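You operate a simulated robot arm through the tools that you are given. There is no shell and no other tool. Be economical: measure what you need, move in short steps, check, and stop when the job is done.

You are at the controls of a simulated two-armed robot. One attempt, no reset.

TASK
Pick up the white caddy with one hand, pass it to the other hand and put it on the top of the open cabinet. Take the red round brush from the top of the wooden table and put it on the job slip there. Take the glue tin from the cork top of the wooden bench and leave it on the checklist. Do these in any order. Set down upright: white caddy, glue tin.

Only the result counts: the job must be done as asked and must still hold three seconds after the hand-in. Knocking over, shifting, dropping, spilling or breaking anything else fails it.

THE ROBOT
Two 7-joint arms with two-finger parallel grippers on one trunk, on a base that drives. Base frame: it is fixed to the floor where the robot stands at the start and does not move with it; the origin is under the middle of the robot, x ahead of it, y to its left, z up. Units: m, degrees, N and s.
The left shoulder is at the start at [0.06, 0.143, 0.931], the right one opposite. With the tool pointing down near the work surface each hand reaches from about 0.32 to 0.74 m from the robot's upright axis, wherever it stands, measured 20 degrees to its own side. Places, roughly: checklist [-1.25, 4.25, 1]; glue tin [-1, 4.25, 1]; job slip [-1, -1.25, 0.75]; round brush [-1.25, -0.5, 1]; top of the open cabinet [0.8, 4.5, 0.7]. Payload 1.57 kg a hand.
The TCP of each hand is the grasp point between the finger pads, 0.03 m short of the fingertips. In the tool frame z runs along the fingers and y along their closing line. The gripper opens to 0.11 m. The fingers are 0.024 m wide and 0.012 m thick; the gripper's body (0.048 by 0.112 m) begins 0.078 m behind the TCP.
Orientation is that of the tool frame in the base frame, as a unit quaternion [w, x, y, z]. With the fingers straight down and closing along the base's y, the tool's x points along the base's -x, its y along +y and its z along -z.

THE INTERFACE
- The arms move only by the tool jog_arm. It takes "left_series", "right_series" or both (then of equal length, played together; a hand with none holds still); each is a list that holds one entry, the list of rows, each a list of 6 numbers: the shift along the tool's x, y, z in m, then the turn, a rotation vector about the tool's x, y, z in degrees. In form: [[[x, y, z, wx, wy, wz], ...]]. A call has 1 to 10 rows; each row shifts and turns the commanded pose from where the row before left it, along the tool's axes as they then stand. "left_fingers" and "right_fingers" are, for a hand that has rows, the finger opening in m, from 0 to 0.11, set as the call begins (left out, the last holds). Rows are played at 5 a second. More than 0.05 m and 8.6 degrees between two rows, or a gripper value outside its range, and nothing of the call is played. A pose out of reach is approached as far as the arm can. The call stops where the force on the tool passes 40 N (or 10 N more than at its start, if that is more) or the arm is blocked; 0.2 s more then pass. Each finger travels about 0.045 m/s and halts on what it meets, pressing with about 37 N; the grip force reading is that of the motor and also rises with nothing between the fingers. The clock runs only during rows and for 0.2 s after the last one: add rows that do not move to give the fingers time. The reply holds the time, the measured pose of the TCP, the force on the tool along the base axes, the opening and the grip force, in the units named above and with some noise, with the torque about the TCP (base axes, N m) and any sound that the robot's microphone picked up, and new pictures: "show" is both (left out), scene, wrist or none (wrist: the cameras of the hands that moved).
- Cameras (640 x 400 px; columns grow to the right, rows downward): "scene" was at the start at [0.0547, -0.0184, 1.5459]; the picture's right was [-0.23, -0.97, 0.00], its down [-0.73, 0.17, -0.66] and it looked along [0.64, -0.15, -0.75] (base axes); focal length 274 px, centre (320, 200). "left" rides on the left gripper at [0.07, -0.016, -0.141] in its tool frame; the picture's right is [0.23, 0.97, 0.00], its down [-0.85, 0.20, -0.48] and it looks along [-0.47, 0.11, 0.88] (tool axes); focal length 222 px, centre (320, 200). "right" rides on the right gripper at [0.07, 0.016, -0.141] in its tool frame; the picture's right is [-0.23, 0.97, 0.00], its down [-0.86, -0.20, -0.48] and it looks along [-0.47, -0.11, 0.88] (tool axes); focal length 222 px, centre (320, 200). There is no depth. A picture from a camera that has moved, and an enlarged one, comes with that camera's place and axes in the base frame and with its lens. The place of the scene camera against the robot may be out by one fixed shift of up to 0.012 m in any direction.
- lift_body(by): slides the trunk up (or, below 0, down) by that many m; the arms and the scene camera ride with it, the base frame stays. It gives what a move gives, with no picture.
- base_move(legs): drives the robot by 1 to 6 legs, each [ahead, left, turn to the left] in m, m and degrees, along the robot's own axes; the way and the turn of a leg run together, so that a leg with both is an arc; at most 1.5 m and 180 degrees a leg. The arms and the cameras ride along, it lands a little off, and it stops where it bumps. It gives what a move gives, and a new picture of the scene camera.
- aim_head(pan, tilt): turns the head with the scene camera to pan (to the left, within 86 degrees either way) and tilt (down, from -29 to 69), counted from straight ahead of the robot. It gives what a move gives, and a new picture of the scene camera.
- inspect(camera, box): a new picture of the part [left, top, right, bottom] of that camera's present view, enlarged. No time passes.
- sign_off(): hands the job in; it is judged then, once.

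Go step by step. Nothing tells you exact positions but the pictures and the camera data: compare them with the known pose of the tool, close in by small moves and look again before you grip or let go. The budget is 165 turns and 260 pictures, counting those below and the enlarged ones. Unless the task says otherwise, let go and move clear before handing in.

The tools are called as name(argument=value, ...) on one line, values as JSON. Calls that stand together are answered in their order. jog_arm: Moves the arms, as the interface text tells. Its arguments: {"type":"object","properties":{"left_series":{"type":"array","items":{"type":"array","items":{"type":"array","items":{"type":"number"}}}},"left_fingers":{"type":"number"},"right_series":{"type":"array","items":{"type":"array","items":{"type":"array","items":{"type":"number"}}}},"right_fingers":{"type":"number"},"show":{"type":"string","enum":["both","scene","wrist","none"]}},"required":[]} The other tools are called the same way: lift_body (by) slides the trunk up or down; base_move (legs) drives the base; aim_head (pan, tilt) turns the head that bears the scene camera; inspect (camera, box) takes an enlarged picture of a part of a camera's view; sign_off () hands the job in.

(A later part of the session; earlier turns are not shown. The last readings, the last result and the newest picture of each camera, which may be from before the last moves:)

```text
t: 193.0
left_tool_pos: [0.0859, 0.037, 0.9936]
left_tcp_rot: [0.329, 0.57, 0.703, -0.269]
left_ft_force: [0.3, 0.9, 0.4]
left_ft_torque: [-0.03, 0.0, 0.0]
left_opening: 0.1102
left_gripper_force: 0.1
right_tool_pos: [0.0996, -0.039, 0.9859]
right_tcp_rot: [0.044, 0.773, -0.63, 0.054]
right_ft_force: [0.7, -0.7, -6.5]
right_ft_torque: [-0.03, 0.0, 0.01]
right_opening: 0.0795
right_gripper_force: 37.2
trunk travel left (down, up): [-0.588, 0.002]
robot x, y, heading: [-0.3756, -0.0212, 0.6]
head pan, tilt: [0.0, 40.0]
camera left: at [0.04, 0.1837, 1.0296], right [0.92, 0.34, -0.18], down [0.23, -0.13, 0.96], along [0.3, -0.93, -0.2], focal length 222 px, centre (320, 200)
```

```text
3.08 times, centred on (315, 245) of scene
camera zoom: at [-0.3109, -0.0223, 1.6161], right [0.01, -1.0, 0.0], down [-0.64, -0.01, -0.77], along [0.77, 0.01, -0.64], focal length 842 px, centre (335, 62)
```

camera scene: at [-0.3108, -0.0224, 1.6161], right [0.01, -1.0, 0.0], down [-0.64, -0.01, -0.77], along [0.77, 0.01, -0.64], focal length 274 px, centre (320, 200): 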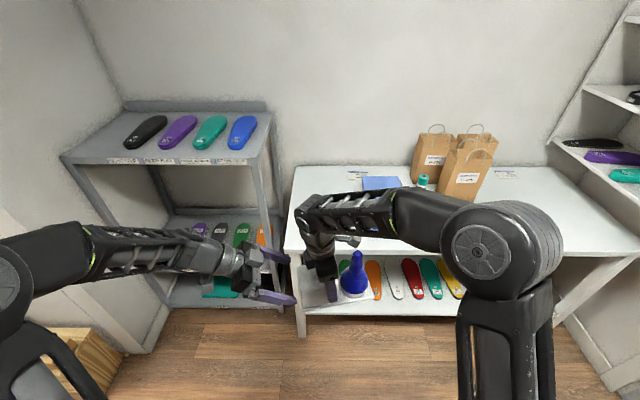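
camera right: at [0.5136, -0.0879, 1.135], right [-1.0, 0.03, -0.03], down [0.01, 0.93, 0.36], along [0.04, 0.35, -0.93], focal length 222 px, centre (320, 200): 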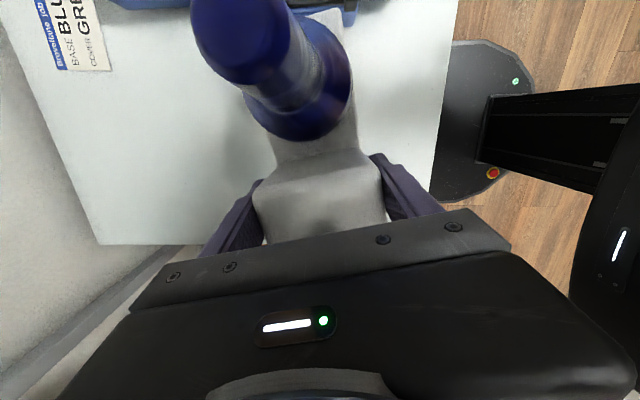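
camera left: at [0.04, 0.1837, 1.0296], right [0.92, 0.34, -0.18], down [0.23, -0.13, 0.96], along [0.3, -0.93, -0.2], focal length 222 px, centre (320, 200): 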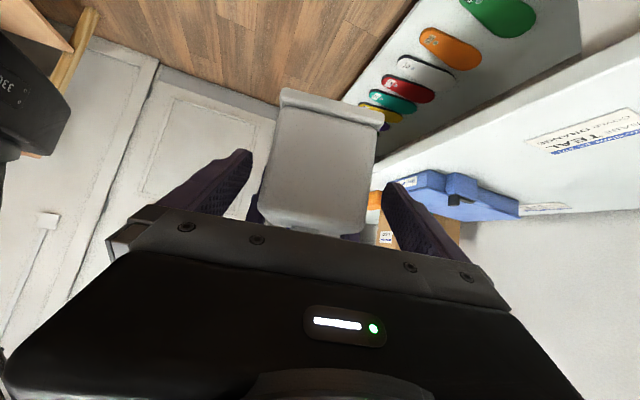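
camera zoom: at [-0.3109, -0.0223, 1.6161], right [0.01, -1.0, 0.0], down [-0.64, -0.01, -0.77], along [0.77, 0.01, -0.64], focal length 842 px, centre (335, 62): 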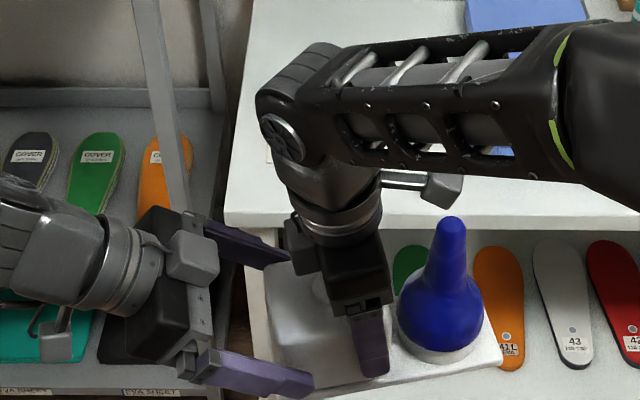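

Clear. Final advance, then close the left hand.

jog_arm(left_series=[[[0, 0, 0.012, 0, 0, 0], [0, 0, 0.011, 0, 0, 0], [0, 0, 0, 0, 0, 0]]], show="none")

inspect(camera="scene", box=[240, 180, 390, 310])

```text
t: 193.8
left_tool_pos: [0.0907, 0.0192, 0.9787]
left_tcp_rot: [0.329, 0.571, 0.702, -0.27]
left_ft_force: [0.0, 0.5, 0.0]
left_ft_torque: [-0.02, -0.02, 0.0]
left_opening: 0.1099
left_gripper_force: 0.1
right_tool_pos: [0.0993, -0.0385, 0.9864]
right_tcp_rot: [0.044, 0.773, -0.63, 0.054]
right_ft_force: [0.0, 0.0, -6.5]
right_ft_torque: [-0.07, -0.05, 0.03]
right_opening: 0.0799
right_gripper_force: 37.1
trunk travel left (down, up): [-0.588, 0.002]
robot x, y, heading: [-0.3761, -0.0213, 0.7]
head pan, tilt: [0.0, 40.0]
```

```text
3.08 times, centred on (315, 245) of scene
camera zoom: at [-0.3107, -0.0224, 1.6161], right [0.01, -1.0, 0.0], down [-0.64, -0.01, -0.77], along [0.77, 0.01, -0.64], focal length 842 px, centre (335, 62)
```

zoom: 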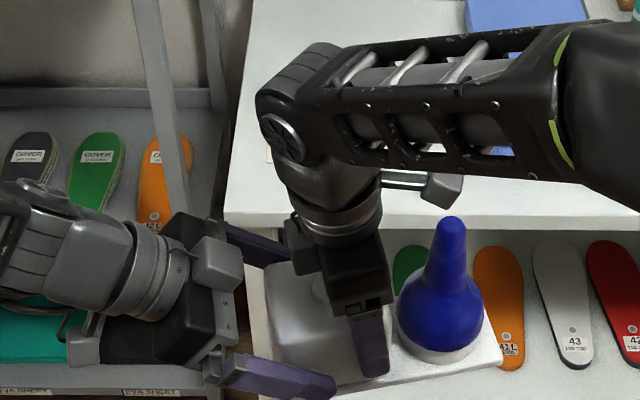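

jog_arm(left_series=[[[0, -0.003, 0, 0, 0, 0], [0, 0, 0, 0, 0, 0], [0, 0, 0, 0, 0, 0], [0, 0, 0, 0, 0, 0], [0, 0, 0, 0, 0, 0], [0, 0, 0, 0, 0, 0], [0, 0, 0, 0, 0, 0]]], left_fingers=0.055, show="wrist")

```text
t: 195.4
left_tool_pos: [0.0872, 0.0205, 0.9796]
left_tcp_rot: [0.329, 0.571, 0.703, -0.27]
left_ft_force: [-2.3, 0.6, 0.4]
left_ft_torque: [-0.03, -0.67, 0.26]
left_opening: 0.0796
left_gripper_force: 37.1
right_tool_pos: [0.1, -0.0383, 0.9881]
right_tcp_rot: [0.043, 0.774, -0.629, 0.055]
right_ft_force: [1.2, 0.1, -4.1]
right_ft_torque: [0.07, 0.65, -0.31]
right_opening: 0.0802
right_gripper_force: 37.4
trunk travel left (down, up): [-0.588, 0.002]
robot x, y, heading: [-0.3766, -0.0179, 0.6]
head pan, tilt: [0.0, 40.0]
camera left: at [0.042, 0.1658, 1.0151], right [0.92, 0.34, -0.18], down [0.23, -0.13, 0.96], along [0.3, -0.93, -0.2], focal length 222 px, centre (320, 200)
```

left: 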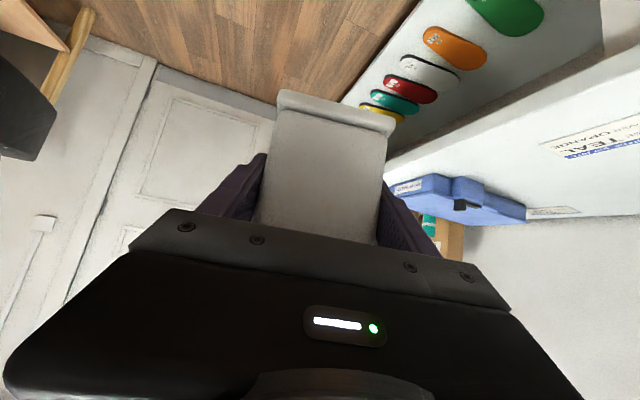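

Both hands hold it. I'll open the right hand slightly and watch whether the left carries it level.

jog_arm(right_series=[[[0, 0, 0, 0, 0, 0], [0, 0, 0, 0, 0, 0], [0, 0, 0, 0, 0, 0], [0, 0, 0, 0, 0, 0]]], right_fingers=0.1)

inspect(camera="scene", box=[240, 180, 390, 310])

```text
t: 196.4
left_tool_pos: [0.0878, 0.0191, 0.978]
left_tcp_rot: [0.329, 0.57, 0.703, -0.269]
left_ft_force: [-0.2, -0.6, -0.6]
left_ft_torque: [0.31, 0.05, 0.02]
left_opening: 0.0798
left_gripper_force: 36.8
right_tool_pos: [0.0996, -0.0389, 0.9869]
right_tcp_rot: [0.043, 0.773, -0.63, 0.055]
right_ft_force: [0.3, -0.1, 0.4]
right_ft_torque: [0.02, 0.03, -0.01]
right_opening: 0.1003
right_gripper_force: 0.1
trunk travel left (down, up): [-0.588, 0.002]
robot x, y, heading: [-0.3753, -0.0263, 0.6]
head pan, tilt: [0.0, 40.0]
camera scene: at [-0.3106, -0.0224, 1.6161], right [0.01, -1.0, 0.0], down [-0.64, -0.01, -0.77], along [0.77, 0.01, -0.64], focal length 274 px, centre (320, 200)
camera right: at [0.0928, -0.091, 1.1352], right [-1.0, 0.02, -0.03], down [0.01, 0.93, 0.36], along [0.04, 0.35, -0.93], focal length 222 px, centre (320, 200)
```

scene: 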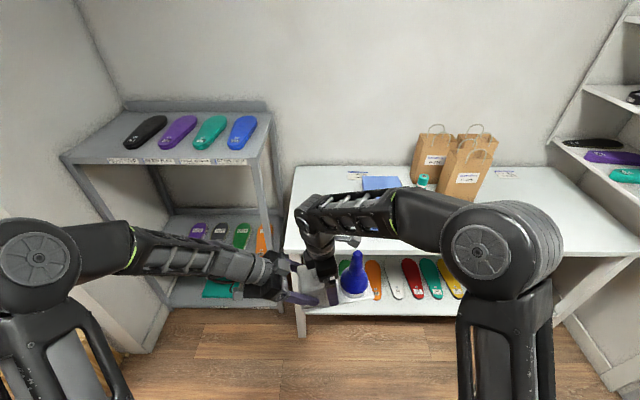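
right: 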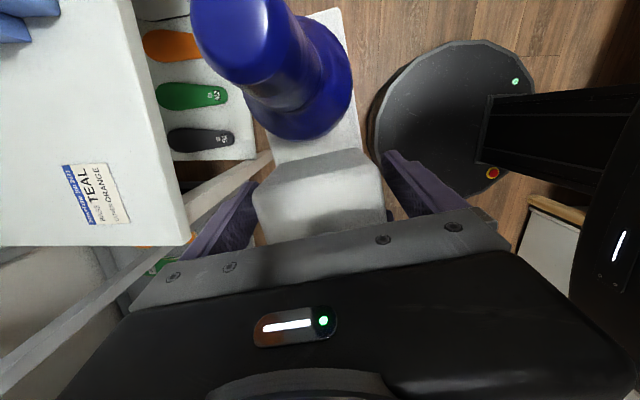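

```text
3.08 times, centred on (315, 245) of scene
camera zoom: at [-0.3106, -0.0224, 1.6161], right [0.01, -1.0, 0.0], down [-0.64, -0.01, -0.77], along [0.77, 0.01, -0.64], focal length 842 px, centre (335, 62)
```

zoom: 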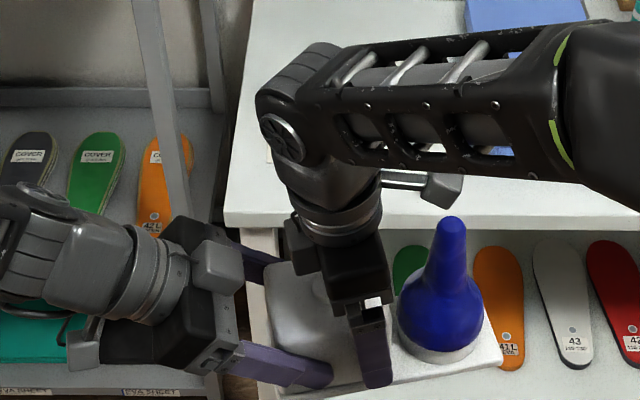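

jog_arm(right_series=[[[0.002, 0, -0.015, 0, 0, 0], [0.002, 0, -0.015, 0, 0, 0], [0, 0, 0, 0, 0, 0]]], right_fingers=0.11, show="scene")

```text
t: 197.2
left_tool_pos: [0.0879, 0.019, 0.9791]
left_tcp_rot: [0.329, 0.571, 0.702, -0.27]
left_ft_force: [-0.6, 0.4, -0.7]
left_ft_torque: [0.33, 0.06, 0.0]
left_opening: 0.0797
left_gripper_force: 37.0
right_tool_pos: [0.099, -0.0385, 1.0169]
right_tcp_rot: [0.043, 0.774, -0.63, 0.054]
right_ft_force: [-0.8, 0.3, -0.3]
right_ft_torque: [0.01, 0.0, -0.01]
right_opening: 0.11
right_gripper_force: 0.1
trunk travel left (down, up): [-0.588, 0.002]
robot x, y, heading: [-0.3711, -0.0217, 0.6]
head pan, tilt: [0.0, 40.0]
camera scene: at [-0.3105, -0.0224, 1.6161], right [0.01, -1.0, 0.0], down [-0.64, -0.01, -0.77], along [0.77, 0.01, -0.64], focal length 274 px, centre (320, 200)
```

scene: 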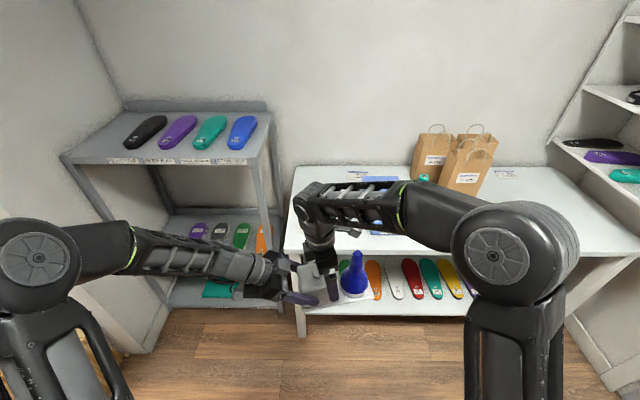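

The left hand holds it alone. Withdrawing the right hand upward and to the side.

jog_arm(right_series=[[[0.004, 0, -0.03, 0, 0, 0], [0.004, 0, -0.03, 0, 0, 0], [0.004, 0, -0.03, 0, 0, 0], [0.035, 0.015, 0, 0, 0, 0], [0.035, 0.015, 0, 0, 0, 0], [0.035, 0.015, 0, 0, 0, 0], [0.035, 0, 0, 0, 0, 0], [0, 0, 0, 0, 0, 0]]])

inspect(camera="scene", box=[240, 180, 390, 310])

```text
t: 199.0
left_tool_pos: [0.0874, 0.0198, 0.978]
left_tcp_rot: [0.329, 0.57, 0.703, -0.269]
left_ft_force: [0.0, 0.7, -1.0]
left_ft_torque: [0.33, 0.07, 0.0]
left_opening: 0.0796
left_gripper_force: 36.3
right_tool_pos: [0.0822, -0.1848, 1.1261]
right_tcp_rot: [0.044, 0.773, -0.63, 0.054]
right_ft_force: [0.9, 0.4, -0.5]
right_ft_torque: [0.01, 0.02, -0.01]
right_opening: 0.1101
right_gripper_force: 0.0
trunk travel left (down, up): [-0.588, 0.002]
robot x, y, heading: [-0.3752, -0.0239, 0.6]
head pan, tilt: [0.0, 40.0]
camera scene: at [-0.3108, -0.0221, 1.6161], right [0.01, -1.0, 0.0], down [-0.64, -0.01, -0.77], along [0.77, 0.01, -0.64], focal length 274 px, centre (320, 200)
camera right: at [0.0761, -0.2366, 1.2745], right [-1.0, 0.02, -0.03], down [0.01, 0.93, 0.36], along [0.04, 0.35, -0.93], focal length 222 px, centre (320, 200)
```

scene: 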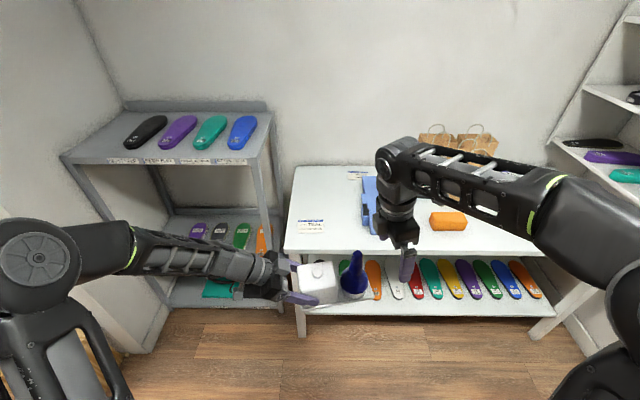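
right: 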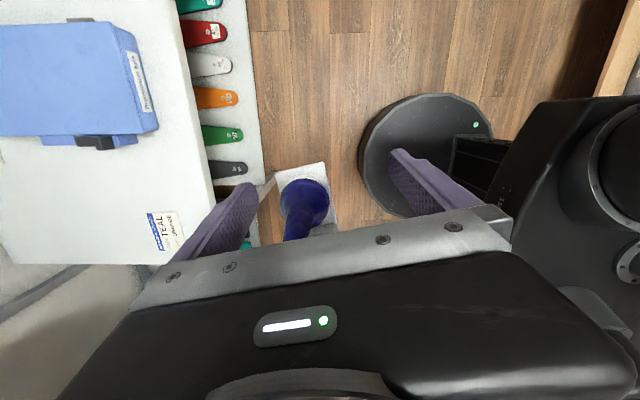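

```text
3.08 times, centred on (315, 245) of scene
camera zoom: at [-0.3108, -0.0221, 1.6161], right [0.01, -1.0, 0.0], down [-0.64, -0.01, -0.77], along [0.77, 0.01, -0.64], focal length 842 px, centre (335, 62)
```

zoom: 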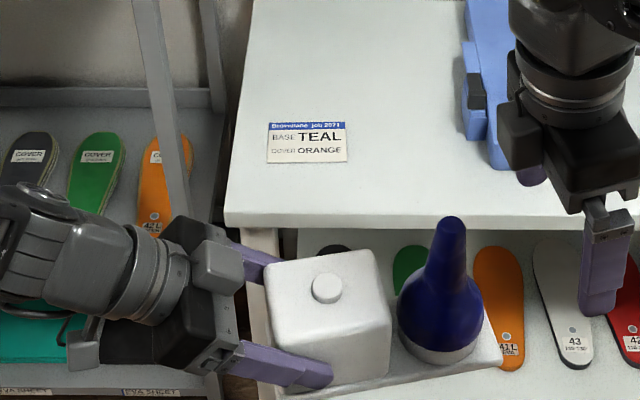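

The caddy hangs level in the left hand. I'll swing it to point forward (lean toward the robot) while straightening the right wrist.

jog_arm(left_series=[[[0, 0, 0, -6.13, 0, -5.14], [0, 0, 0, -6.13, 0, -5.14], [0, 0, 0, -6.13, 0, -5.14], [0, 0, 0, -6.13, 0, -5.14], [0, 0, 0, -6.13, 0, -5.14]]], right_series=[[[0, 0, 0, 0, -8, 0], [0, 0, 0, 0, 0, 8.4], [0, 0, 0, 0, 0, 8.4], [0, 0, 0, 0, 0, 8.4], [0, 0, 0, 0, 0, 8.4]]], show="scene")

```text
t: 200.2
left_tool_pos: [0.0797, 0.0138, 0.9665]
left_tcp_rot: [0.378, 0.327, 0.85, -0.164]
left_ft_force: [-0.4, 2.1, -2.0]
left_ft_torque: [0.18, 0.24, 0.0]
left_opening: 0.0799
left_gripper_force: 36.7
left hand out of reach, approached as far as the arm can: row 4, 5
right_tool_pos: [0.0849, -0.1849, 1.1287]
right_tcp_rot: [0.001, -0.558, 0.83, 0.001]
right_ft_force: [-0.2, 0.0, -0.5]
right_ft_torque: [0.07, -0.02, 0.0]
right_opening: 0.1099
right_gripper_force: 0.0
trunk travel left (down, up): [-0.588, 0.002]
robot x, y, heading: [-0.3742, -0.0217, 0.7]
head pan, tilt: [0.0, 40.0]
camera scene: at [-0.311, -0.0244, 1.6162], right [0.01, -1.0, 0.0], down [-0.64, -0.01, -0.77], along [0.77, 0.01, -0.64], focal length 274 px, centre (320, 200)
```

scene: 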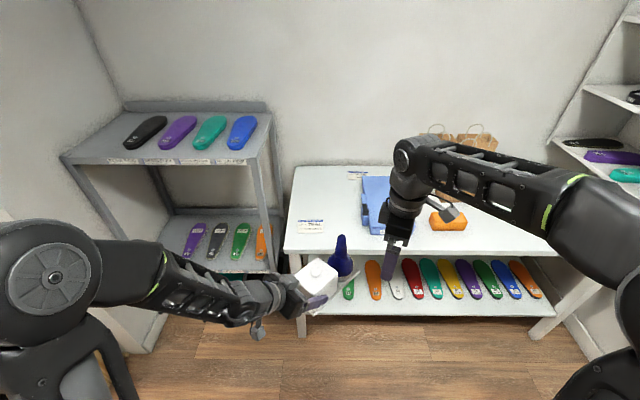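

jog_arm(left_series=[[[-0.0127, 0.0393, 0.0127, 0, 0, 0], [-0.0127, 0.0393, 0.0127, 0, 0, 0], [-0.0127, 0.0393, 0.0127, 0, 0, 0], [0, 0, 0, -6.0, 0, -5.3], [0, 0, 0, -6.0, 0, -5.3], [0, 0, 0, -6.0, 0, -5.3], [0, 0, 0, 0, 0, 0]]], right_series=[[[0, 0, 0, 0, 0, 8.4], [0, 0, 0, 0, 0, 8.4], [0, 0, 0, 0, 0, 8.4], [0, 0, 0, 0, 0, 8.4], [0, 0, 0, 0, 0, 8.4], [0, 0, 0, 0, 0, 8.4], [0, 0, 0, 0, 0, 8.4]]], show="scene")

```text
t: 201.8
left_tool_pos: [0.2013, 0.0645, 0.967]
left_tcp_rot: [0.4, 0.144, 0.902, -0.081]
left_ft_force: [0.0, 0.9, -0.3]
left_ft_torque: [0.07, 0.33, 0.01]
left_opening: 0.0797
left_gripper_force: 37.0
right_tool_pos: [0.0851, -0.1812, 1.1273]
right_tcp_rot: [0.001, -0.08, 0.997, 0.0]
right_ft_force: [0.4, -0.3, -1.5]
right_ft_torque: [-0.01, 0.02, 0.0]
right_opening: 0.1099
right_gripper_force: 0.0
trunk travel left (down, up): [-0.588, 0.002]
robot x, y, heading: [-0.3778, -0.0213, 0.7]
head pan, tilt: [0.0, 40.0]
camera scene: at [-0.3099, -0.0214, 1.6161], right [0.01, -1.0, 0.0], down [-0.64, -0.01, -0.77], along [0.77, 0.01, -0.64], focal length 274 px, centre (320, 200)
```

scene: 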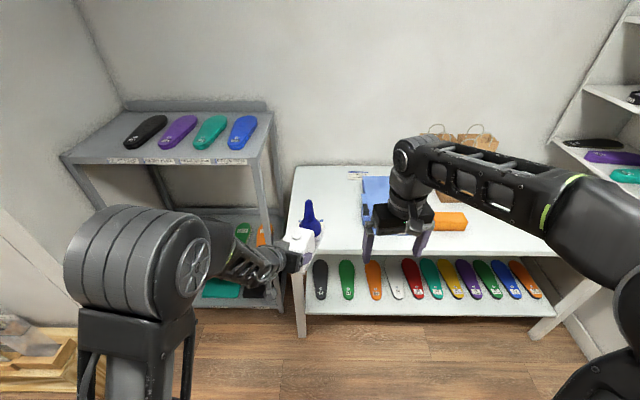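

jog_arm(left_series=[[[0, 0, 0, -1.2, -2.3, 1.34], [0, 0, 0, -4.97, -0.1, -4.46], [0, 0, 0, -4.97, -0.1, -4.46], [0, 0, 0, -4.97, -0.1, -4.46], [0, 0, 0, 0, 0, 0]]], right_series=[[[0, 0, 0, 0, 0, 4.5], [0, 0, 0, 0, 0, 4.5], [0, 0, 0, 0, 0, 0], [0, 0, 0, 0, 0, 0], [0, 0, 0, 0, 0, 0]]])

inspect(camera="scene", box=[220, 170, 400, 310])

```text
t: 203.0
left_tool_pos: [0.2017, 0.064, 0.9676]
left_tcp_rot: [0.428, -0.011, 0.904, -0.003]
left_ft_force: [0.2, -0.1, -0.3]
left_ft_torque: [0.01, 0.36, -0.01]
left_opening: 0.0797
left_gripper_force: 37.1
right_tool_pos: [0.084, -0.1816, 1.1264]
right_tcp_rot: [0.001, -0.002, 1.0, 0.0]
right_ft_force: [-0.3, 0.3, -0.6]
right_ft_torque: [0.0, 0.0, -0.03]
right_opening: 0.1099
right_gripper_force: 0.0
trunk travel left (down, up): [-0.588, 0.002]
robot x, y, heading: [-0.3759, -0.0188, 0.5]
head pan, tilt: [0.0, 40.0]
camera scene: at [-0.3103, -0.0217, 1.6161], right [0.01, -1.0, 0.0], down [-0.64, -0.01, -0.77], along [0.77, 0.01, -0.64], focal length 274 px, centre (320, 200)
camera right: at [0.0131, -0.1668, 1.2668], right [0.22, 0.98, 0.0], down [0.86, -0.19, 0.48], along [0.47, -0.11, -0.88], focal length 222 px, centre (320, 200)
camera left: at [0.0492, 0.0448, 1.0029], right [-0.16, 0.97, -0.19], down [0.17, 0.22, 0.96], along [0.97, 0.12, -0.2], focal length 222 px, centre (320, 200)
```

scene: 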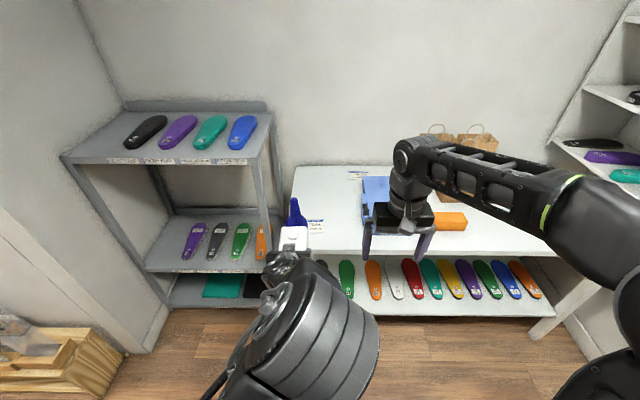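
right: 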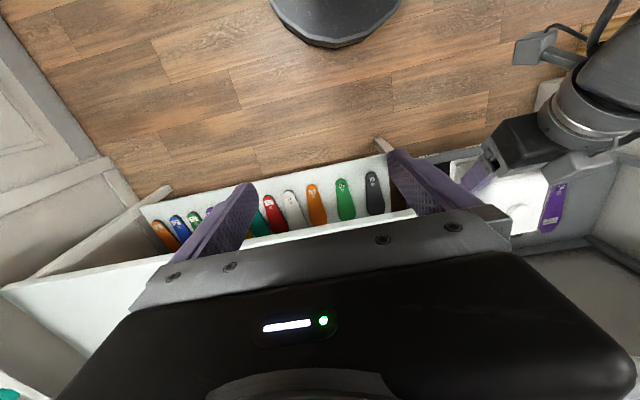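
left: 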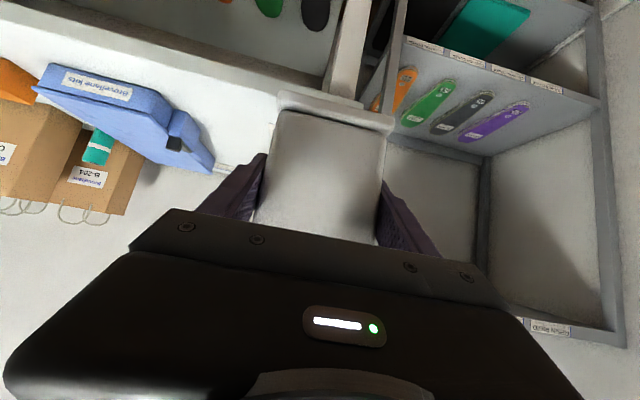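

```text
2.86 times, centred on (310, 240) of scene
camera zoom: at [-0.3103, -0.0217, 1.6161], right [0.01, -1.0, 0.0], down [-0.64, -0.01, -0.77], along [0.77, 0.01, -0.64], focal length 782 px, centre (349, 86)
```

zoom: 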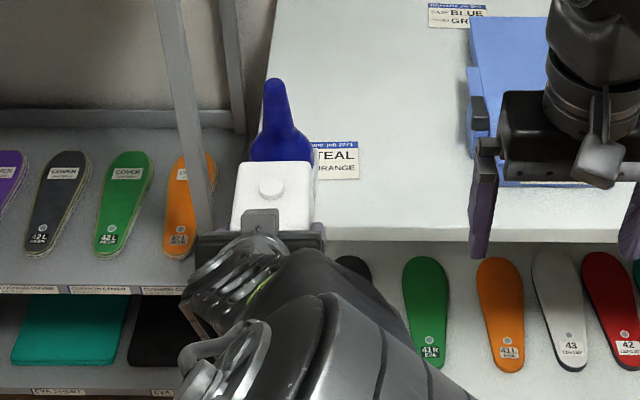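

The caddy is level and compact. I'll back slightly and turn to face up the corridor, then extend the right hand to narrow up.

base_move(legs=[[-0.05, 0, 0], [0, 0, 89.5]])

jog_arm(right_series=[[[-0.02, 0, 0.03, 0, 0, 0], [-0.03, 0, 0.03, 0, 0, 0], [-0.03, 0, 0.03, 0, 0, 0], [-0.03, 0, 0.03, 0, 0, 0], [-0.03, 0, 0.03, 0, 0, 0], [-0.03, 0, 0.03, 0, 0, 0], [-0.03, 0, 0.03, 0, 0, 0], [-0.02, 0, 0.03, 0, 0, 0], [0, 0, 0, 0, 0, 0]]], show="scene")

```text
t: 207.7
left_tool_pos: [-0.513, 0.5526, 0.9658]
left_tcp_rot: [-0.303, 0.648, -0.631, -0.3]
left_ft_force: [0.6, -0.3, -1.5]
left_ft_torque: [-0.38, 0.0, -0.01]
left_opening: 0.08
left_gripper_force: 36.7
right_tool_pos: [-0.267, 0.4363, 1.1259]
right_tcp_rot: [-0.001, 0.71, -0.704, -0.001]
right_ft_force: [-0.3, 0.4, -0.5]
right_ft_torque: [0.02, 0.01, -0.01]
right_opening: 0.11
right_gripper_force: 0.1
trunk travel left (down, up): [-0.588, 0.002]
robot x, y, heading: [-0.4261, -0.0206, 90.9]
head pan, tilt: [0.0, 40.0]
camera scene: at [-0.4175, 0.0323, 1.6161], right [1.0, 0.02, 0.0], down [0.01, -0.64, -0.77], along [-0.01, 0.77, -0.64], focal length 274 px, centre (320, 200)
```

scene: 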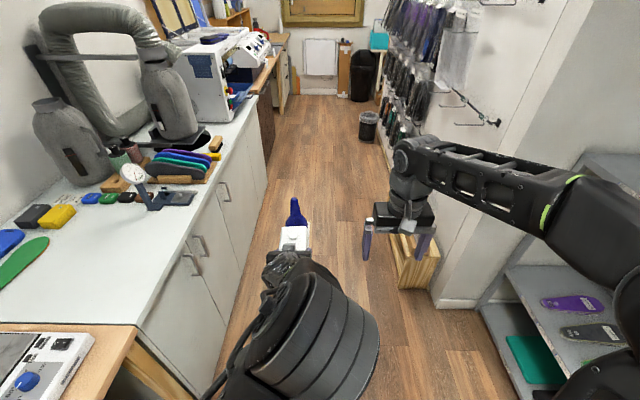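

```text
t: 209.7
left_tool_pos: [-0.5138, 0.5527, 0.9674]
left_tcp_rot: [-0.303, 0.648, -0.631, -0.3]
left_ft_force: [0.1, -0.5, -0.5]
left_ft_torque: [-0.32, -0.01, 0.03]
left_opening: 0.0797
left_gripper_force: 36.4
right_tool_pos: [-0.2692, 0.657, 0.8861]
right_tcp_rot: [-0.001, 0.711, -0.703, -0.002]
right_ft_force: [-1.0, -0.5, -0.8]
right_ft_torque: [0.0, 0.0, -0.02]
right_opening: 0.1098
right_gripper_force: 0.1
trunk travel left (down, up): [-0.588, 0.002]
robot x, y, heading: [-0.4242, -0.0231, 90.8]
head pan, tilt: [0.0, 40.0]
camera scene: at [-0.4174, 0.0318, 1.6161], right [1.0, 0.02, 0.0], down [0.01, -0.64, -0.77], along [-0.01, 0.77, -0.64], focal length 274 px, centre (320, 200)
```

scene: 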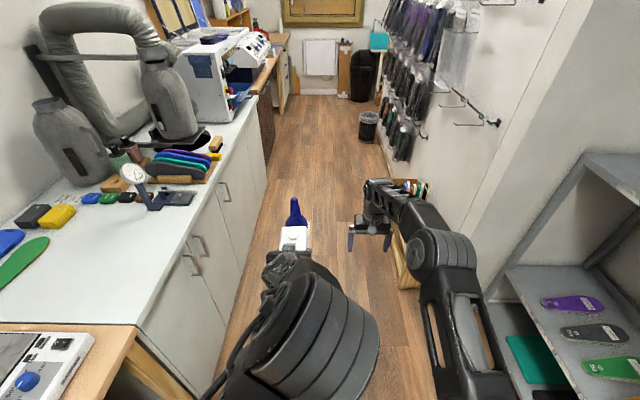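

base_move(legs=[[1.2, 0, -0.9], [1.2, 0, 0]])

```text
t: 221.5
left_tool_pos: [-0.3831, 2.9529, 0.9667]
left_tcp_rot: [0.316, -0.619, 0.66, 0.286]
left_ft_force: [0.2, -0.3, -0.1]
left_ft_torque: [-0.35, 0.06, 0.02]
left_opening: 0.0798
left_gripper_force: 37.0
right_tool_pos: [-0.1324, 3.0334, 0.8864]
right_tcp_rot: [0.0, -0.679, 0.735, 0.001]
right_ft_force: [0.5, 0.9, 0.2]
right_ft_torque: [-0.02, 0.02, -0.02]
right_opening: 0.11
right_gripper_force: 0.0
trunk travel left (down, up): [-0.588, 0.002]
robot x, y, heading: [-0.3483, 2.371, 85.8]
head pan, tilt: [0.0, 40.0]
camera scene: at [-0.3344, 2.4268, 1.6161], right [1.0, -0.07, 0.0], down [-0.05, -0.64, -0.77], along [0.06, 0.76, -0.64], focal length 274 px, centre (320, 200)
```

scene: 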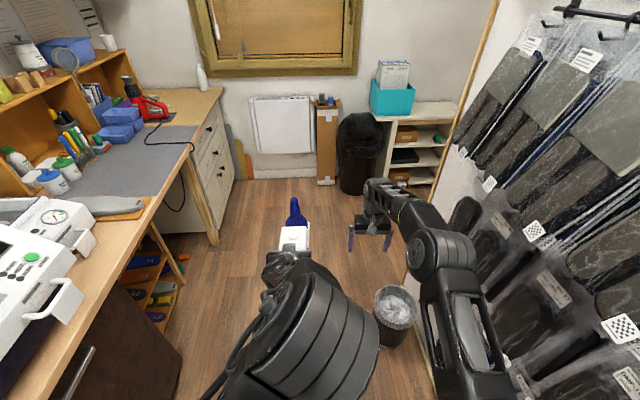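

base_move(legs=[[0.1, 0.1, 4.2], [0.9, 0, 0]])

aim_head(pan=-40, tilt=40)

```text
t: 227.2
left_tool_pos: [-0.5172, 3.9626, 0.9664]
left_tcp_rot: [-0.306, 0.643, -0.636, -0.298]
left_ft_force: [0.4, -0.3, -0.4]
left_ft_torque: [-0.39, 0.02, -0.03]
left_opening: 0.0796
left_gripper_force: 37.0
right_tool_pos: [-0.2718, 4.0624, 0.8855]
right_tcp_rot: [0.0, -0.705, 0.709, 0.0]
right_ft_force: [-0.2, -0.2, -0.2]
right_ft_torque: [-0.01, 0.01, -0.02]
right_opening: 0.1097
right_gripper_force: 0.0
trunk travel left (down, up): [-0.588, 0.002]
robot x, y, heading: [-0.4339, 3.385, 89.8]
head pan, tilt: [0.0, 40.0]
camera scene: at [-0.4299, 3.4419, 1.6161], right [1.0, 0.0, 0.0], down [0.0, -0.64, -0.77], along [0.0, 0.77, -0.64], focal length 274 px, centre (320, 200)
```

scene: 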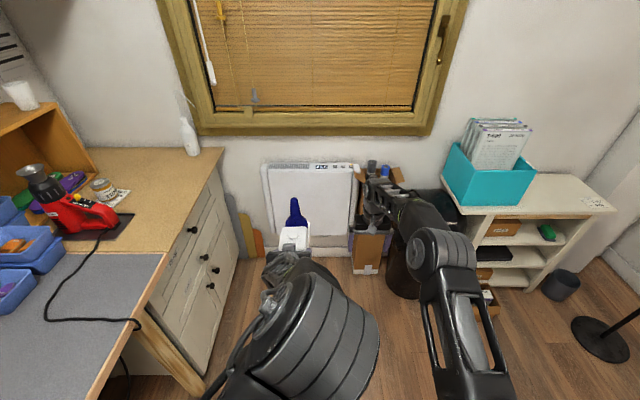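

```text
t: 228.2
left_tool_pos: [-0.5153, 3.9613, 0.9654]
left_tcp_rot: [-0.305, 0.643, -0.637, -0.298]
left_ft_force: [-0.1, -0.5, -0.7]
left_ft_torque: [-0.36, -0.02, 0.01]
left_opening: 0.0798
left_gripper_force: 37.0
right_tool_pos: [-0.272, 4.0622, 0.8854]
right_tcp_rot: [0.001, -0.704, 0.71, 0.0]
right_ft_force: [0.0, 0.2, 0.9]
right_ft_torque: [-0.01, 0.01, 0.01]
right_opening: 0.1098
right_gripper_force: 0.0
trunk travel left (down, up): [-0.588, 0.002]
robot x, y, heading: [-0.4399, 3.386, 89.9]
head pan, tilt: [-40.0, 40.0]
camera scene: at [-0.3754, 3.4213, 1.6161], right [0.77, -0.64, 0.0], down [-0.41, -0.49, -0.77], along [0.49, 0.59, -0.64], focal length 274 px, centre (320, 200)
```

scene: 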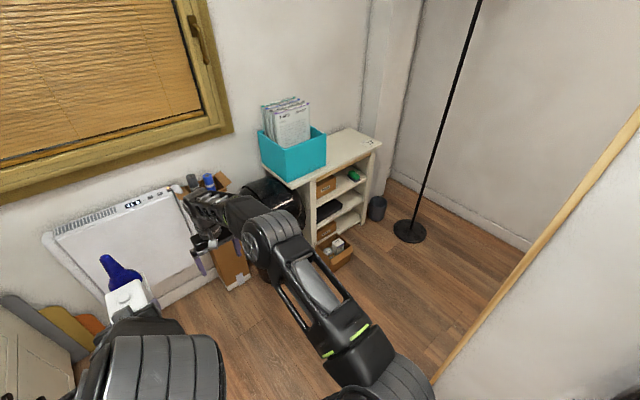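

The cabinet's free area is about x 0.58–0.92, y 4.43–4.70, z≈0.72; a lamp and the teal bin make the approach tight. I'll tuck the right hand (lean it back) before swinging the caddy sideways.

jog_arm(right_series=[[[0, -0.01, 0, 0, -8.3, 0], [0, -0.01, 0, 0, -8.3, 0], [0, -0.01, 0, 0, -8.3, 0], [0, -0.01, 0, 0, -8.3, 0], [0, -0.01, 0, 0, -8.3, 0], [0, -0.01, 0, 0, -8.3, 0], [0.026, -0.01, -0.035, 0, 0, 0], [0.026, -0.01, -0.035, 0, 0, 0], [0.026, -0.01, -0.035, 0, 0, 0], [0, 0, 0, 0, 0, 0]]], right_fingers=0.02, show="none")

aim_head(pan=0, tilt=45)

```text
t: 230.4
left_tool_pos: [-0.5157, 3.9637, 0.9663]
left_tcp_rot: [-0.306, 0.642, -0.637, -0.296]
left_ft_force: [0.2, 0.0, -0.8]
left_ft_torque: [-0.34, -0.02, 0.02]
left_opening: 0.0797
left_gripper_force: 36.9
right_tool_pos: [-0.1797, 3.9286, 0.8931]
right_tcp_rot: [0.299, -0.639, 0.643, 0.298]
right_ft_force: [-1.1, 0.2, 0.1]
right_ft_torque: [-0.05, 0.03, 0.02]
right_opening: 0.0201
right_gripper_force: 0.0
trunk travel left (down, up): [-0.588, 0.002]
robot x, y, heading: [-0.4392, 3.3854, 89.8]
head pan, tilt: [-40.0, 40.0]
```

```text
t: 231.5
left_tool_pos: [-0.5169, 3.9633, 0.9662]
left_tcp_rot: [-0.306, 0.643, -0.636, -0.299]
left_ft_force: [0.3, 0.1, -0.2]
left_ft_torque: [-0.35, -0.01, -0.03]
left_opening: 0.0797
left_gripper_force: 36.7
right_tool_pos: [-0.1806, 3.9285, 0.8934]
right_tcp_rot: [0.299, -0.639, 0.643, 0.298]
right_ft_force: [0.0, -0.2, -0.6]
right_ft_torque: [0.02, -0.02, -0.02]
right_opening: 0.0201
right_gripper_force: 0.0
trunk travel left (down, up): [-0.588, 0.002]
robot x, y, heading: [-0.4383, 3.3867, 89.7]
head pan, tilt: [0.0, 45.0]
camera scene: at [-0.4298, 3.4376, 1.6088], right [1.0, 0.0, 0.0], down [0.0, -0.71, -0.71], along [0.0, 0.71, -0.71], focal length 274 px, centre (320, 200)
```

scene: 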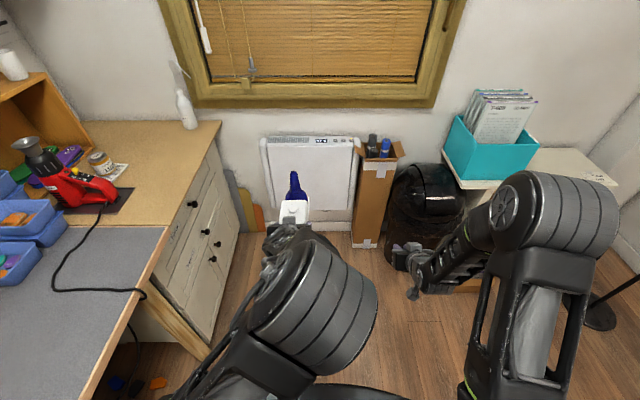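

jog_arm(left_series=[[[0, 0, 0, 5.8, 0, 4.75], [0, 0, 0, 5.8, 0, 4.75], [0, 0, 0, 5.8, 0, 4.75], [0, 0, 0, 5.8, 0, 4.75], [0, 0, 0, 5.8, 0, 4.75], [0, 0, 0, 5.8, 0, 4.75], [0.0104, -0.035, -0.0128, 0, 0, 0], [0.0104, -0.035, -0.0128, 0, 0, 0], [0.0104, -0.035, -0.0128, 0, 0, 0], [0, 0, 0, 0, 0, 0]]])

```text
t: 233.7
left_tool_pos: [-0.4758, 3.8509, 0.9666]
left_tcp_rot: [0.4, -0.35, 0.832, 0.161]
left_ft_force: [-0.4, -0.4, -1.4]
left_ft_torque: [-0.25, 0.21, -0.02]
left_opening: 0.0799
left_gripper_force: 36.9
right_tool_pos: [-0.1803, 3.9288, 0.8939]
right_tcp_rot: [0.299, -0.639, 0.644, 0.296]
right_ft_force: [0.6, 0.8, 0.5]
right_ft_torque: [0.02, -0.01, 0.0]
right_opening: 0.02
right_gripper_force: 0.1
trunk travel left (down, up): [-0.588, 0.002]
robot x, y, heading: [-0.4406, 3.3861, 89.8]
head pan, tilt: [0.0, 45.0]
camera scene: at [-0.4301, 3.4384, 1.6088], right [1.0, 0.0, 0.0], down [0.0, -0.71, -0.71], along [0.0, 0.71, -0.71], focal length 274 px, centre (320, 200)
camera left: at [-0.5712, 3.7298, 1.0021], right [-0.79, 0.58, -0.19], down [-0.03, 0.27, 0.96], along [0.61, 0.77, -0.19], focal length 222 px, centre (320, 200)
```

scene: 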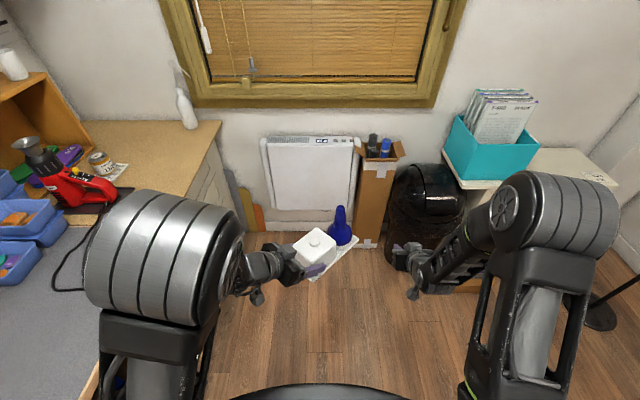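
left: 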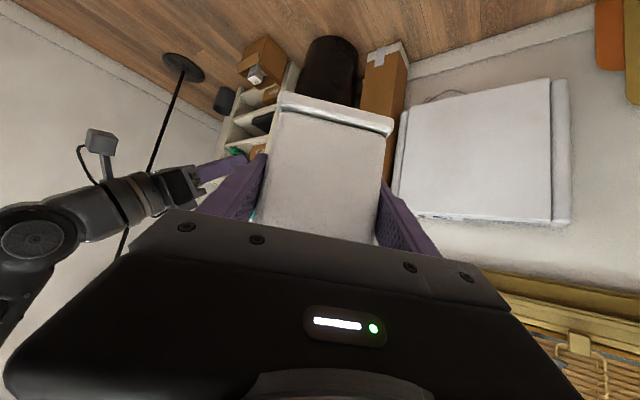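

The compact pose fits. I'll drive forward to y≈3.82 and slide right toward the cabinet in two steps.

base_move(legs=[[0.435, 0, 0], [0, -0.5, 0.2]])

```text
t: 238.9
left_tool_pos: [0.021, 4.2915, 0.9681]
left_tcp_rot: [0.4, -0.353, 0.83, 0.162]
left_ft_force: [1.6, 0.4, 0.1]
left_ft_torque: [-0.26, 0.27, 0.04]
left_opening: 0.08
left_gripper_force: 37.0
right_tool_pos: [0.3151, 4.3719, 0.8946]
right_tcp_rot: [-0.297, 0.642, -0.64, -0.299]
right_ft_force: [0.0, -0.4, 0.3]
right_ft_torque: [0.03, 0.01, 0.02]
right_opening: 0.02
right_gripper_force: 0.1
trunk travel left (down, up): [-0.588, 0.002]
robot x, y, heading: [0.0594, 3.8267, 90.4]
head pan, tilt: [0.0, 45.0]
camera scene: at [0.0716, 3.8789, 1.6088], right [1.0, 0.01, 0.0], down [0.01, -0.71, -0.71], along [-0.01, 0.71, -0.71], focal length 274 px, centre (320, 200)
```

scene: 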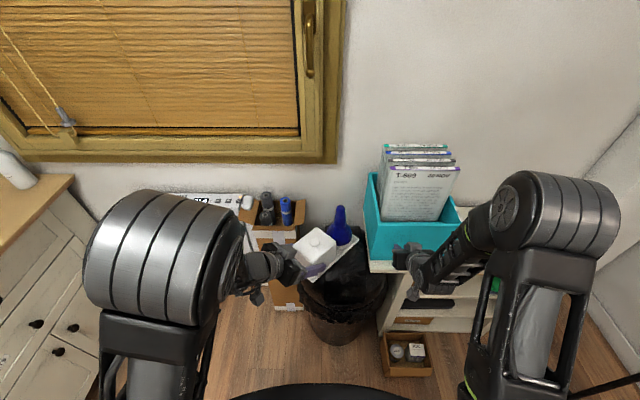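

base_move(legs=[[0, -0.3, -0.4]])

```text
t: 241.0
left_tool_pos: [0.3307, 4.2937, 0.9668]
left_tcp_rot: [0.399, -0.348, 0.833, 0.159]
left_ft_force: [0.1, -1.1, -5.7]
left_ft_torque: [-0.18, 0.16, 0.05]
left_opening: 0.0801
left_gripper_force: 36.8
right_tool_pos: [0.6264, 4.3708, 0.8933]
right_tcp_rot: [0.3, -0.637, 0.645, 0.297]
right_ft_force: [1.0, 0.7, -0.2]
right_ft_torque: [0.01, 0.01, 0.02]
right_opening: 0.02
right_gripper_force: 0.1
trunk travel left (down, up): [-0.588, 0.002]
robot x, y, heading: [0.3672, 3.8293, 89.7]
head pan, tilt: [0.0, 45.0]
heard: snap
camera scene: at [0.3753, 3.8797, 1.6088], right [1.0, 0.0, 0.0], down [0.0, -0.71, -0.71], along [0.0, 0.71, -0.71], focal length 274 px, centre (320, 200)
```

scene: 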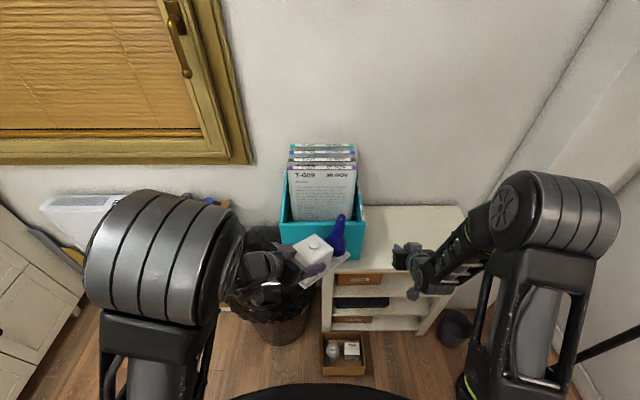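

I heard a snap. Looking closely before moving.

inspect(camera="scene", box=[220, 180, 400, 330])

inspect(camera="left", box=[0, 0, 640, 400])

```text
2.67 times, centred on (310, 255) of scene
camera zoom: at [0.3753, 3.8797, 1.6088], right [1.0, 0.0, 0.0], down [0.0, -0.71, -0.71], along [0.0, 0.71, -0.71], focal length 730 px, centre (347, 53)
```

zoom: 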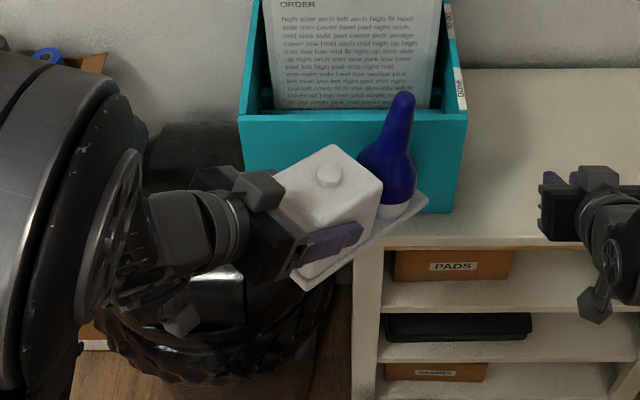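

```text
1.00 times, centred on (320, 200) of left
camera zoom: at [0.2344, 4.1722, 1.0024], right [-0.79, 0.59, -0.19], down [-0.03, 0.27, 0.96], along [0.61, 0.77, -0.19], focal length 222 px, centre (320, 200)
```

zoom: 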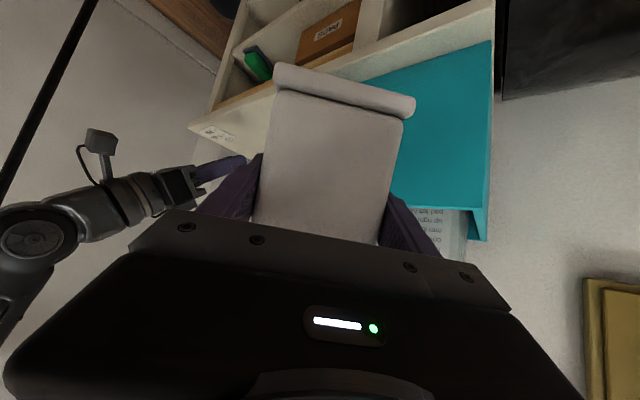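

The caddy seems to have shifted slightly in the grip, probably by touching the teal bin. I'll back straight off a little and examine.

base_move(legs=[[-0.06, 0, 0]])

inspect(camera="scene", box=[220, 120, 480, 320])

inspect(camera="left", box=[180, 0, 520, 260])

```text
t: 241.9
left_tool_pos: [0.3292, 4.2308, 0.9685]
left_tcp_rot: [0.401, -0.347, 0.833, 0.16]
left_ft_force: [0.2, -0.2, -5.8]
left_ft_torque: [-0.14, 0.15, 0.01]
left_opening: 0.0798
left_gripper_force: 36.5
right_tool_pos: [0.6265, 4.3081, 0.8951]
right_tcp_rot: [0.3, -0.637, 0.644, 0.298]
right_ft_force: [0.0, -0.6, -0.6]
right_ft_torque: [-0.01, 0.01, 0.01]
right_opening: 0.0202
right_gripper_force: 0.0
trunk travel left (down, up): [-0.588, 0.002]
robot x, y, heading: [0.364, 3.7682, 89.7]
head pan, tilt: [0.0, 45.0]
camera scene: at [0.3738, 3.817, 1.6089], right [1.0, -0.01, 0.0], down [0.0, -0.71, -0.71], along [0.0, 0.71, -0.71], focal length 274 px, centre (320, 200)
```

scene: 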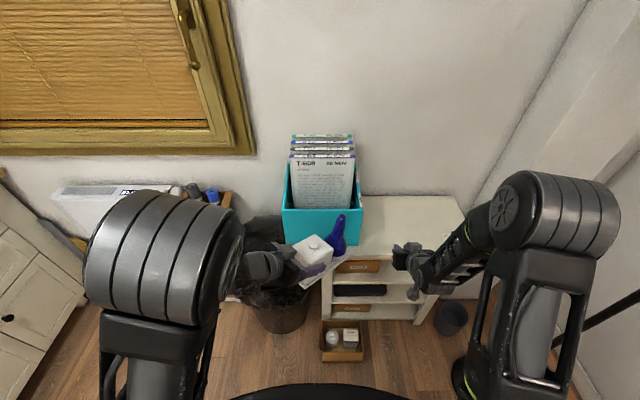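

```text
2.00 times, centred on (350, 220) of scene
camera zoom: at [0.3738, 3.817, 1.6089], right [1.0, -0.01, 0.0], down [0.0, -0.71, -0.71], along [0.0, 0.71, -0.71], focal length 547 px, centre (260, 160)
```

zoom: 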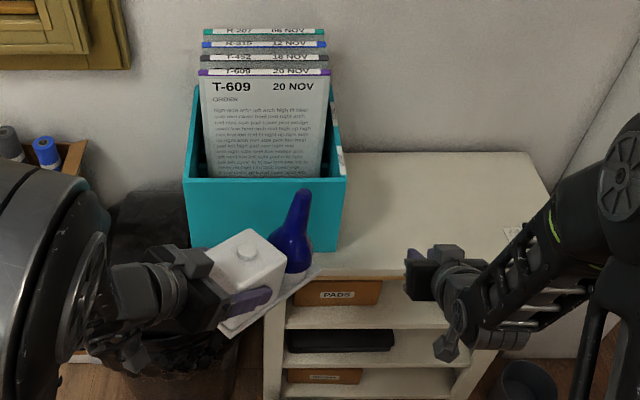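

```text
1.54 times, centred on (350, 130) of left
camera zoom: at [0.2334, 4.1103, 1.0028], right [-0.79, 0.59, -0.19], down [-0.03, 0.26, 0.96], along [0.62, 0.77, -0.19], focal length 342 px, centre (274, 308)
```

zoom: 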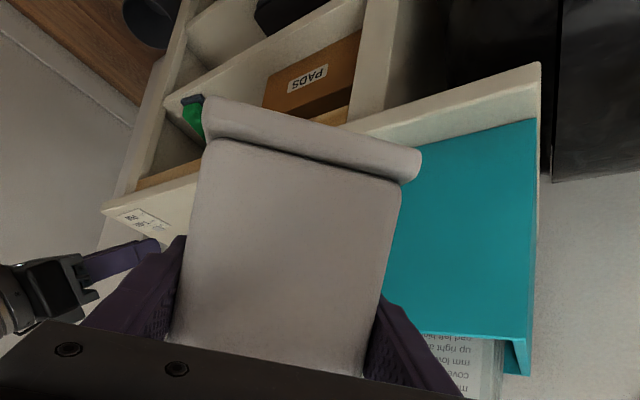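

inspect(camera="scene", box=[270, 195, 380, 295])

inspect(camera="right", box=[0, 0, 640, 400])

```text
4.00 times, centred on (325, 245) of scene
camera zoom: at [0.3738, 3.817, 1.6089], right [1.0, -0.01, 0.0], down [0.0, -0.71, -0.71], along [0.0, 0.71, -0.71], focal length 1094 px, centre (300, 20)
```

zoom: 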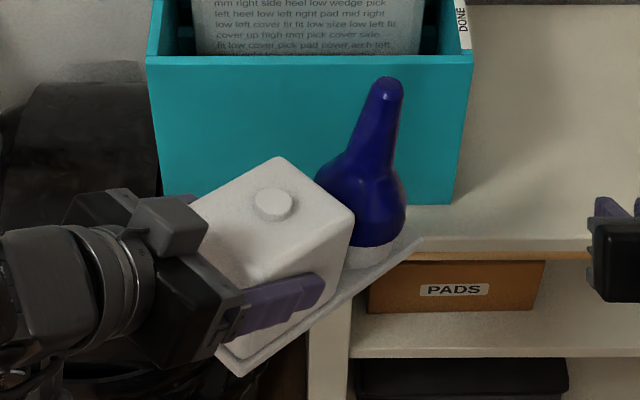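

```text
1.00 times, centred on (320, 200) of right
camera zoom: at [0.6068, 4.1553, 0.9311], right [-0.97, 0.16, 0.17], down [0.2, 0.18, 0.96], along [0.12, 0.97, -0.21], focal length 222 px, centre (320, 200)
```

zoom: 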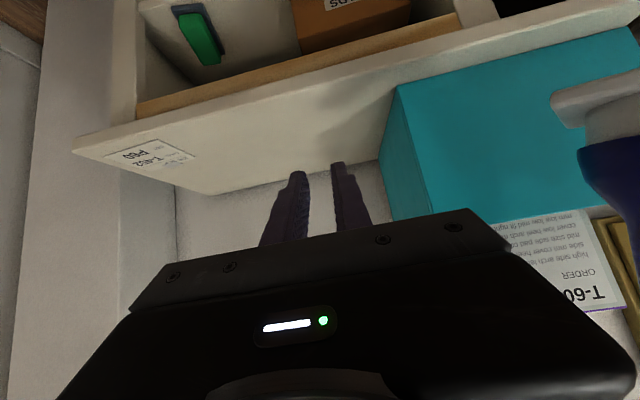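

The caddy slid about 2 cm into the grip but remains nearly level; the bin looks unmoved. Sliding right with more clearance.

base_move(legs=[[0, -0.27, 0.3]])

```text
t: 243.9
left_tool_pos: [0.5994, 4.232, 0.9679]
left_tcp_rot: [0.399, -0.352, 0.831, 0.162]
left_ft_force: [0.4, 0.1, -6.8]
left_ft_torque: [-0.14, 0.16, 0.01]
left_opening: 0.0798
left_gripper_force: 37.1
right_tool_pos: [0.8946, 4.3125, 0.8937]
right_tcp_rot: [0.299, -0.64, 0.642, 0.298]
right_ft_force: [-0.8, 0.5, 0.3]
right_ft_torque: [-0.03, 0.01, 0.03]
right_opening: 0.02
right_gripper_force: 0.0
trunk travel left (down, up): [-0.588, 0.002]
robot x, y, heading: [0.6394, 3.7659, 90.3]
head pan, tilt: [0.0, 45.0]
camera scene: at [0.6488, 3.8194, 1.6088], right [1.0, 0.01, 0.0], down [0.0, -0.71, -0.71], along [0.0, 0.71, -0.71], focal length 274 px, centre (320, 200)
```

scene: 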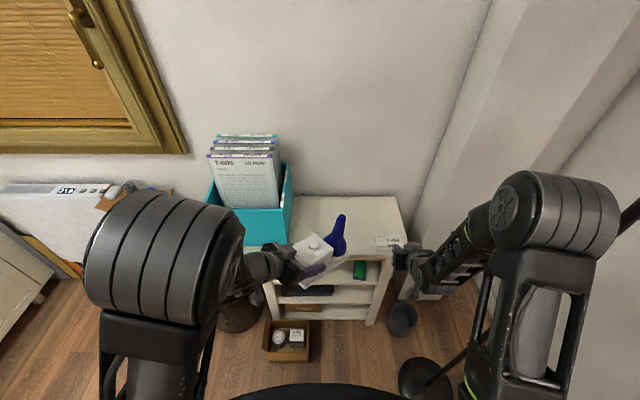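

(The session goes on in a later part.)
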